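You operate a simulated robot arm through the tools that you are given. There is no shell and no other tool. Be economical: measure what you need, move in short steps, check, and stop when the job is done.

Carry out the task below with a simulated robot arm. There is one attempt and no reset: what you move stays moved.

TASK
Turn the black dial on the side table to 120 ml.
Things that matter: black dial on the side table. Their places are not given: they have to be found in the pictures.

It is judged by the outcome, as a careful person would: the job done as asked, and still so three seconds after it is handed in. It fails if anything else is knocked over, pushed out of place, dropped, spilled or broken.

THE ROBOT
A 6-joint arm with a two-finger parallel gripper, fixed in place. Base frame: the origin is at the foot of the arm, x ahead of it, y to its left, z up; the work surface is at about z = 21. Lengths are in mm, angles in rad, forces in N, time in s.
With the tool pointing down near the work surface it reaches from about 140 to 580 mm from the base axis. Its first joint turns from -1.152 to 1.152 rad. Payload 2.1 kg.
Tool frame: the origin (TCP) lies between the finger pads and is the grasp point; the fingertips stand 30 mm ahead of it; z points along the fingers, y is the line along which they close. The gripper opens to 94 mm. The fingers are 28 mm wide and 10 mm thick; the gripper's body (50 by 96 mm) begins 55 mm behind the TCP.
Orientation is that of the tool frame in the base frame, as a unit quaternion [x, y, z, w]. With the fingers straight down and closing along the base's y, the tool's x points along the base's -x, its y along +y and its z along -z.

THE INTERFACE
- The arm moves only by the tool play_rows. Its arguments are lists of equal length, an entry for each row: "fingers": the finger opening in mm, from 0 to 94; "slide": the shift along the base's x, y, z in mm, a list of three; "rot": the turn, a rotation vector about the base's x, y, z in rad, a list of three. In form: {"fingers": [fingers, ...], "slide": [[x, y, z], ...], "rot": [[rx, ry, rz], ...]}. A call has 1 to 20 rows; each row is the pose to reach, as a shift and turn from the pose commanded when the call began. A row lasts 0.2 s, in which the tool goes at most 50 mm and 0.15 rad; a call with a longer step from one row to the next is refused whole, and so is a gripper value outside its range. A pose out of reach is approached as far as the arm can. The call stops where the force on the tool passes 40 N (or 10 N more than at its start, if that is more) or the arm is blocked; 0.2 s more then pass. The fingers move at their own pace (about 72 mm/s each) and stop on an object; they squeeze with about 26 N. The grip force told is the motor's: it shows also when the fingers shut on nothing. Time passes only in rows, and 0.2 s behind the last, so rows that repeat a pose let the fingers close. It gives the time, the measured TCP pose, the force on the tool (base axes), the opening and the grip force at its end, in the units of the frame above (readings bear some noise).
- Cameras (640 x 400 px; columns grow to the right, rows downward): "scene" is fixed at [24.9, -350.3, 507.3]; the picture's right is [0.96, -0.27, 0.00], its down [-0.09, -0.33, -0.94] and it looks along [0.25, 0.90, -0.35] (base axes); focal length 348 px, centre (320, 200). "wrist" rides on the gripper at [-37, 0, -58] in the tool frame; the picture's right is [0.00, -1.00, 0.00], its down [0.97, 0.00, -0.24] and it looks along [0.24, 0.00, 0.97] (tool axes); focal length 218 px, centre (320, 200).
- capture(camera): a new picture of that camera. No time passes.
- locate(camera, pixels): for up to 12 pixels [column, row] of the newest picture of that camera ("zoom" is the newest enlarged one), the place [x, y, z] in the base frame of the surface seen there, good to about 3 mm. No time passes.
- enlarge(camera, box): a new picture of the part [left, top, right, bottom] of that camera's present view, enlarged. No time passes.
- hand_in(): hands the job in; it is judged then, once.

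Work in short steps. Measure before you move; look again where a grasp or a placing could have gone wrong, and mend it. You have 60 turns and 20 pictures in all, the two below and enlarged ones among them. Open the gripper and draw the arm clear of the work before you hand the job in, unless the task says otherwise; then end with one line.

The tools are called after ">>>" as name(argument=value, ...) on one line, values as JSON. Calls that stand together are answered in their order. play_rows: Moves the arm, as the interface text tells. Its arguments: {"type":"object","properties":{"fingers":{"type":"array","items":{"type":"number"}},"slide":{"type":"array","items":{"type":"array","items":{"type":"number"}}},"rot":{"type":"array","items":{"type":"array","items":{"type":"number"}}}},"required":["fingers","slide","rot"]} The other tools are called the same way: capture (camera) takes a picture; locate (camera, pixels) gives the place of the surface under pixels of a picture; enlarge (camera, box) takes an enlarged picture of a part of a camera's view; hand_in () hands the job in.

At the start:

```text
time_s: 0.0
tool_pos: [191.9, 212.1, 329.1]
ee_rot: [0.0, 1.0, 0.0, 0.0]
contact_force: [-0.3, 0.2, -0.1]
gripper_width: 94.1
grip_force: 0.1
```

scene: 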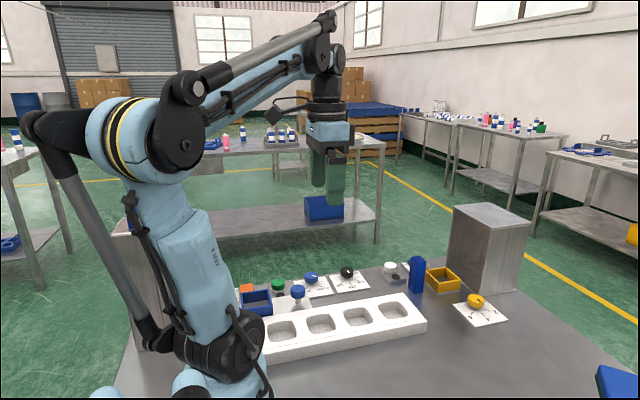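
wrist: 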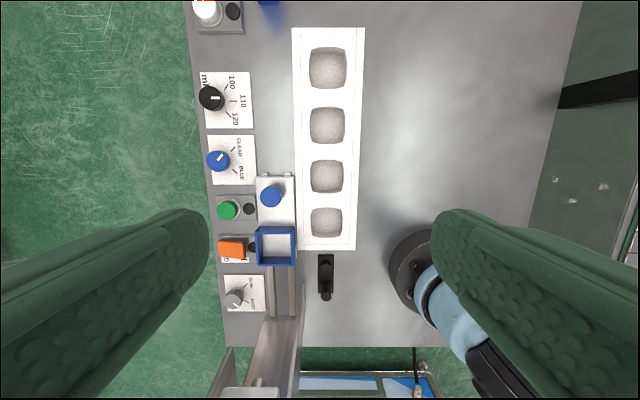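

The black dial appears at wrist pixel (212,98), on a plate marked 100/110/120. I'll enlarge it in both views.

>>> enlarge(camera="wrist", box=[190, 60, 270, 140])

>>> locate(camera="wrist", pixels=[[212, 98], [218, 98], [206, 98], [212, 90], [212, 106], [245, 75], [250, 125], [206, 128], [235, 118], [233, 82], [218, 160], [207, 12]])

>>> enlarge(camera="scene", box=[290, 240, 420, 320])

```text
5.00 times, centred on (230, 100) of wrist
```

zoom: 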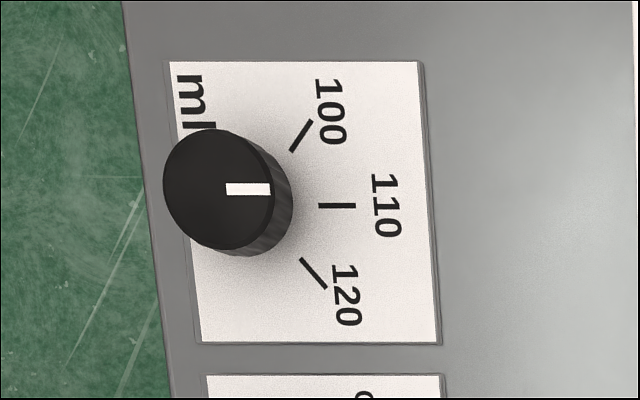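

```text
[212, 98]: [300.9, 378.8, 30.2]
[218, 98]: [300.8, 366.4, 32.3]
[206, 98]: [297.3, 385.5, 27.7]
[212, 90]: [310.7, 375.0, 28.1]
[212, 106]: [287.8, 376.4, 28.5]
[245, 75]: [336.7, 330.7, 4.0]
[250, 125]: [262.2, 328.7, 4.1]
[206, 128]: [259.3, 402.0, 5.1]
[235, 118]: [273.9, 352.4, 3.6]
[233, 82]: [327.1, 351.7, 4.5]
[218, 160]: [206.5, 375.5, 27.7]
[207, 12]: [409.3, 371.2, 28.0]
```

```text
4.92 times, centred on (355, 280) of scene
```

zoom: 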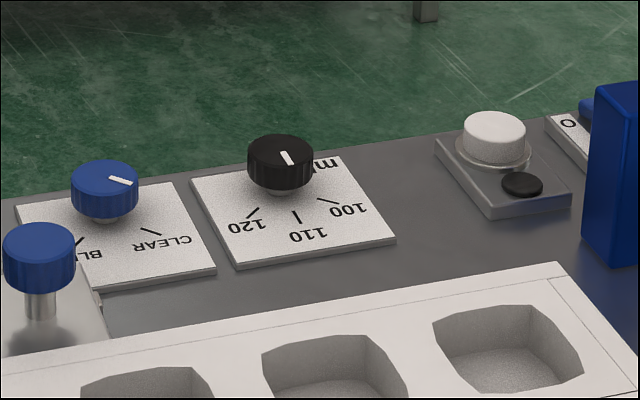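

The dial sits around (299, 376), with its top at z≈30, and points at about 110. I'll move above it to measure the axis and marks.

>>> play_rows(fingers=[94, 94, 94, 94, 94, 94, 94], slide=[[18, 27, -20], [36, 54, -40], [54, 82, -65], [72, 109, -90], [90, 137, -110], [108, 164, -130], [108, 164, -130]], rot=[[0, 0, 0], [0, 0, 0], [0, 0, 0], [0, 0, 0], [0, 0, 0], [0, 0, 0], [0, 0, 0]])

>>> enlarge(camera="wrist", box=[240, 130, 400, 230])

```text
time_s: 1.6
tool_pos: [300.9, 378.1, 198.7]
ee_rot: [-0.001, 1.0, 0.0, 0.0]
contact_force: [0.3, 0.1, 0.2]
gripper_width: 94.0
grip_force: 0.1
```

```text
4.00 times, centred on (320, 180) of wrist
```

zoom: 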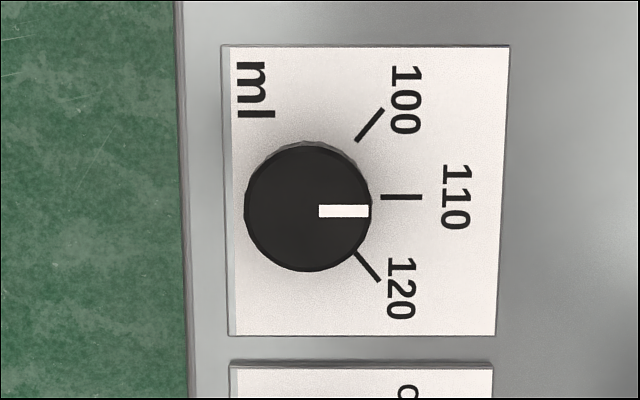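

>>> locate(camera="zoom", pixels=[[383, 110], [357, 140], [421, 197], [382, 197], [358, 254], [379, 280], [308, 207], [250, 207], [366, 207], [308, 147], [308, 267], [365, 212]])

```text
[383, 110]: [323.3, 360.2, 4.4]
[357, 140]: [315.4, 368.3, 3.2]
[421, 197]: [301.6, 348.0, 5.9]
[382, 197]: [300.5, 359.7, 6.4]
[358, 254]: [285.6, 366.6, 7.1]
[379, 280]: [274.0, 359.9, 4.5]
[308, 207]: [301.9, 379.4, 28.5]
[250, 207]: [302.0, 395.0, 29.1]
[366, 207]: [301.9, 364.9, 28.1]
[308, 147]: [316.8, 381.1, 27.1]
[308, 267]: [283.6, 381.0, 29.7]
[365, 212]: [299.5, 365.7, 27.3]
```

The axis is near (300.5, 380). The marks are ±50° about -y and the pointer is at 110. I'll lower with the fingers opened to 60 mm either side of the knob.

>>> play_rows(fingers=[70, 60, 60, 60, 60, 60], slide=[[0, 2, -35], [0, 2, -70], [0, 2, -105], [0, 2, -135], [0, 2, -155], [0, 2, -155]], rot=[[0, 0, 0], [0, 0, 0], [0, 0, 0], [0, 0, 0], [0, 0, 0], [0, 0, 0]])

>>> capture(camera="wrist")

```text
time_s: 3.0
tool_pos: [301.3, 377.6, 42.2]
ee_rot: [0.0, 1.0, 0.0, 0.0]
contact_force: [1.5, 0.7, -0.5]
gripper_width: 60.0
grip_force: 0.1
```

```text
14 pictures are left
```

wrist: 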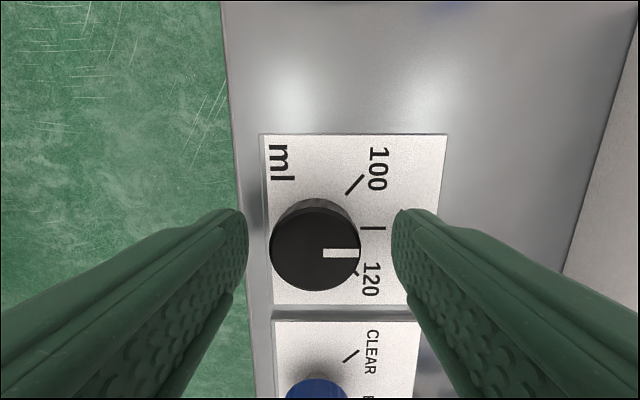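

The knob (column 315) sits about 2 mm to +y of the finger centre (320). I'll shift by that, then close.

>>> play_rows(fingers=[60, 40, 20, 20, 20, 20], slide=[[0, 2, 0], [0, 2, 0], [0, 2, 0], [0, 2, 0], [0, 2, 0], [0, 2, 0]], rot=[[0, 0, 0], [0, 0, 0], [0, 0, 0], [0, 0, 0], [0, 0, 0], [0, 0, 0]])

```text
time_s: 4.4
tool_pos: [301.1, 381.0, 43.9]
ee_rot: [-0.001, 1.0, 0.0, 0.0]
contact_force: [-0.6, -4.7, -2.8]
gripper_width: 33.6
grip_force: 44.7
```

The knob is gripped (33.6 mm wide) with little side force. I'll turn by -0.87 rad about z, in steps.

>>> play_rows(fingers=[20, 20, 20, 20, 20, 20, 20, 20, 20, 20], slide=[[0, 0, 0], [0, 0, 0], [0, 0, 0], [0, 0, 0], [0, 0, 0], [0, 0, 0], [0, 0, 0], [0, 0, 0], [0, 0, 0], [0, 0, 0]], rot=[[0, 0, -0.1], [0, 0, -0.2], [0, 0, -0.3], [0, 0, -0.4], [0, 0, -0.5], [0, 0, -0.6], [0, 0, -0.7], [0, 0, -0.8], [0, 0, -0.87], [0, 0, -0.87]])

>>> capture(camera="wrist")

```text
time_s: 6.6
tool_pos: [300.9, 380.4, 43.5]
ee_rot: [0.422, 0.907, -0.001, 0.0]
contact_force: [-0.5, -20.6, 9.1]
gripper_width: 33.7
grip_force: 44.8
```

```text
13 pictures are left
```

wrist: 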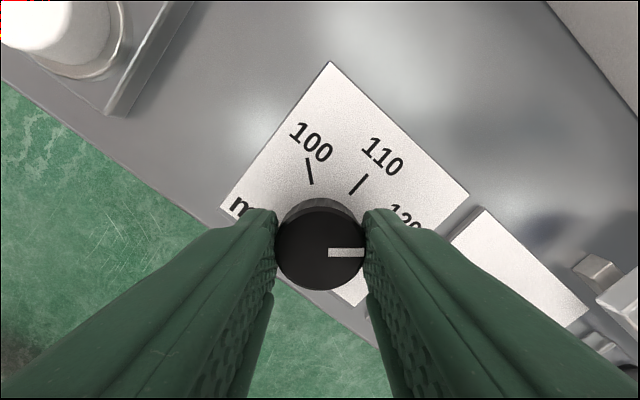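

The knob followed the fingers. The side force is 20 N in y, so I'll open and lift straight up to check it.

>>> play_rows(fingers=[45, 60, 60, 60, 60, 60, 60, 60], slide=[[0, 0, 0], [0, 0, 0], [0, 0, 0], [0, 0, 35], [0, 0, 75], [0, 0, 115], [0, 0, 155], [0, 0, 155]], rot=[[0, 0, 0], [0, 0, 0], [0, 0, 0], [0, 0, 0], [0, 0, 0], [0, 0, 0], [0, 0, 0], [0, 0, 0]])

>>> enlarge(camera="wrist", box=[240, 130, 400, 230])

```text
time_s: 8.4
tool_pos: [301.2, 381.0, 198.9]
ee_rot: [0.421, 0.907, -0.001, 0.0]
contact_force: [0.0, -0.6, -0.3]
gripper_width: 60.0
grip_force: 0.0
```

```text
4.00 times, centred on (320, 180) of wrist
```

zoom: 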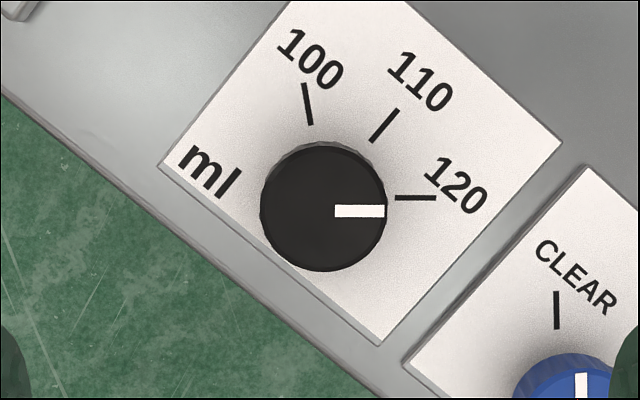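

The pointer stripe (row 211) is parallel to the 120 mark (row 198). The row offset is height parallax, the same as it was at 110. The dial is on 120, so I'll withdraw and check from the scene camera.

>>> play_rows(fingers=[60, 60, 60, 60], slide=[[0, 0, 40], [-15, -25, 80], [-30, -50, 110], [-30, -50, 110]], rot=[[0, 0, 0], [0, 0, 0], [0, 0, 0], [0, 0, 0]])

>>> enlarge(camera="scene", box=[270, 230, 430, 330])

```text
time_s: 9.4
tool_pos: [270.4, 329.6, 307.6]
ee_rot: [0.421, 0.907, 0.0, 0.0]
contact_force: [0.3, -0.6, 0.6]
gripper_width: 60.1
grip_force: 0.1
```

```text
4.00 times, centred on (350, 280) of scene
```

zoom: 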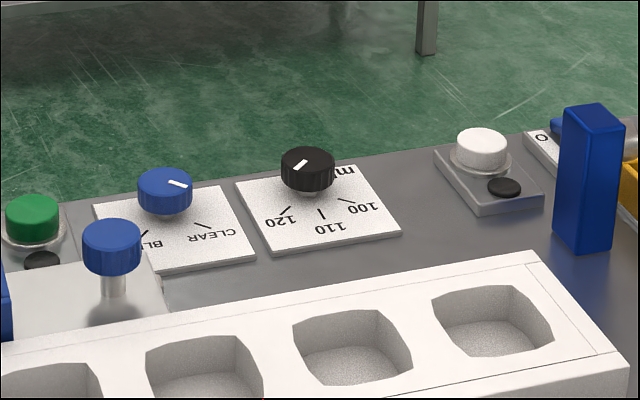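

The dial points at 120, and nothing else in view has moved. I'm handing in.

>>> hand_in()

```text
The job is handed in.
```

I turned the black dial to 120 ml, checked it from both cameras, drew the arm clear and handed the job in; nothing else in view had moved.
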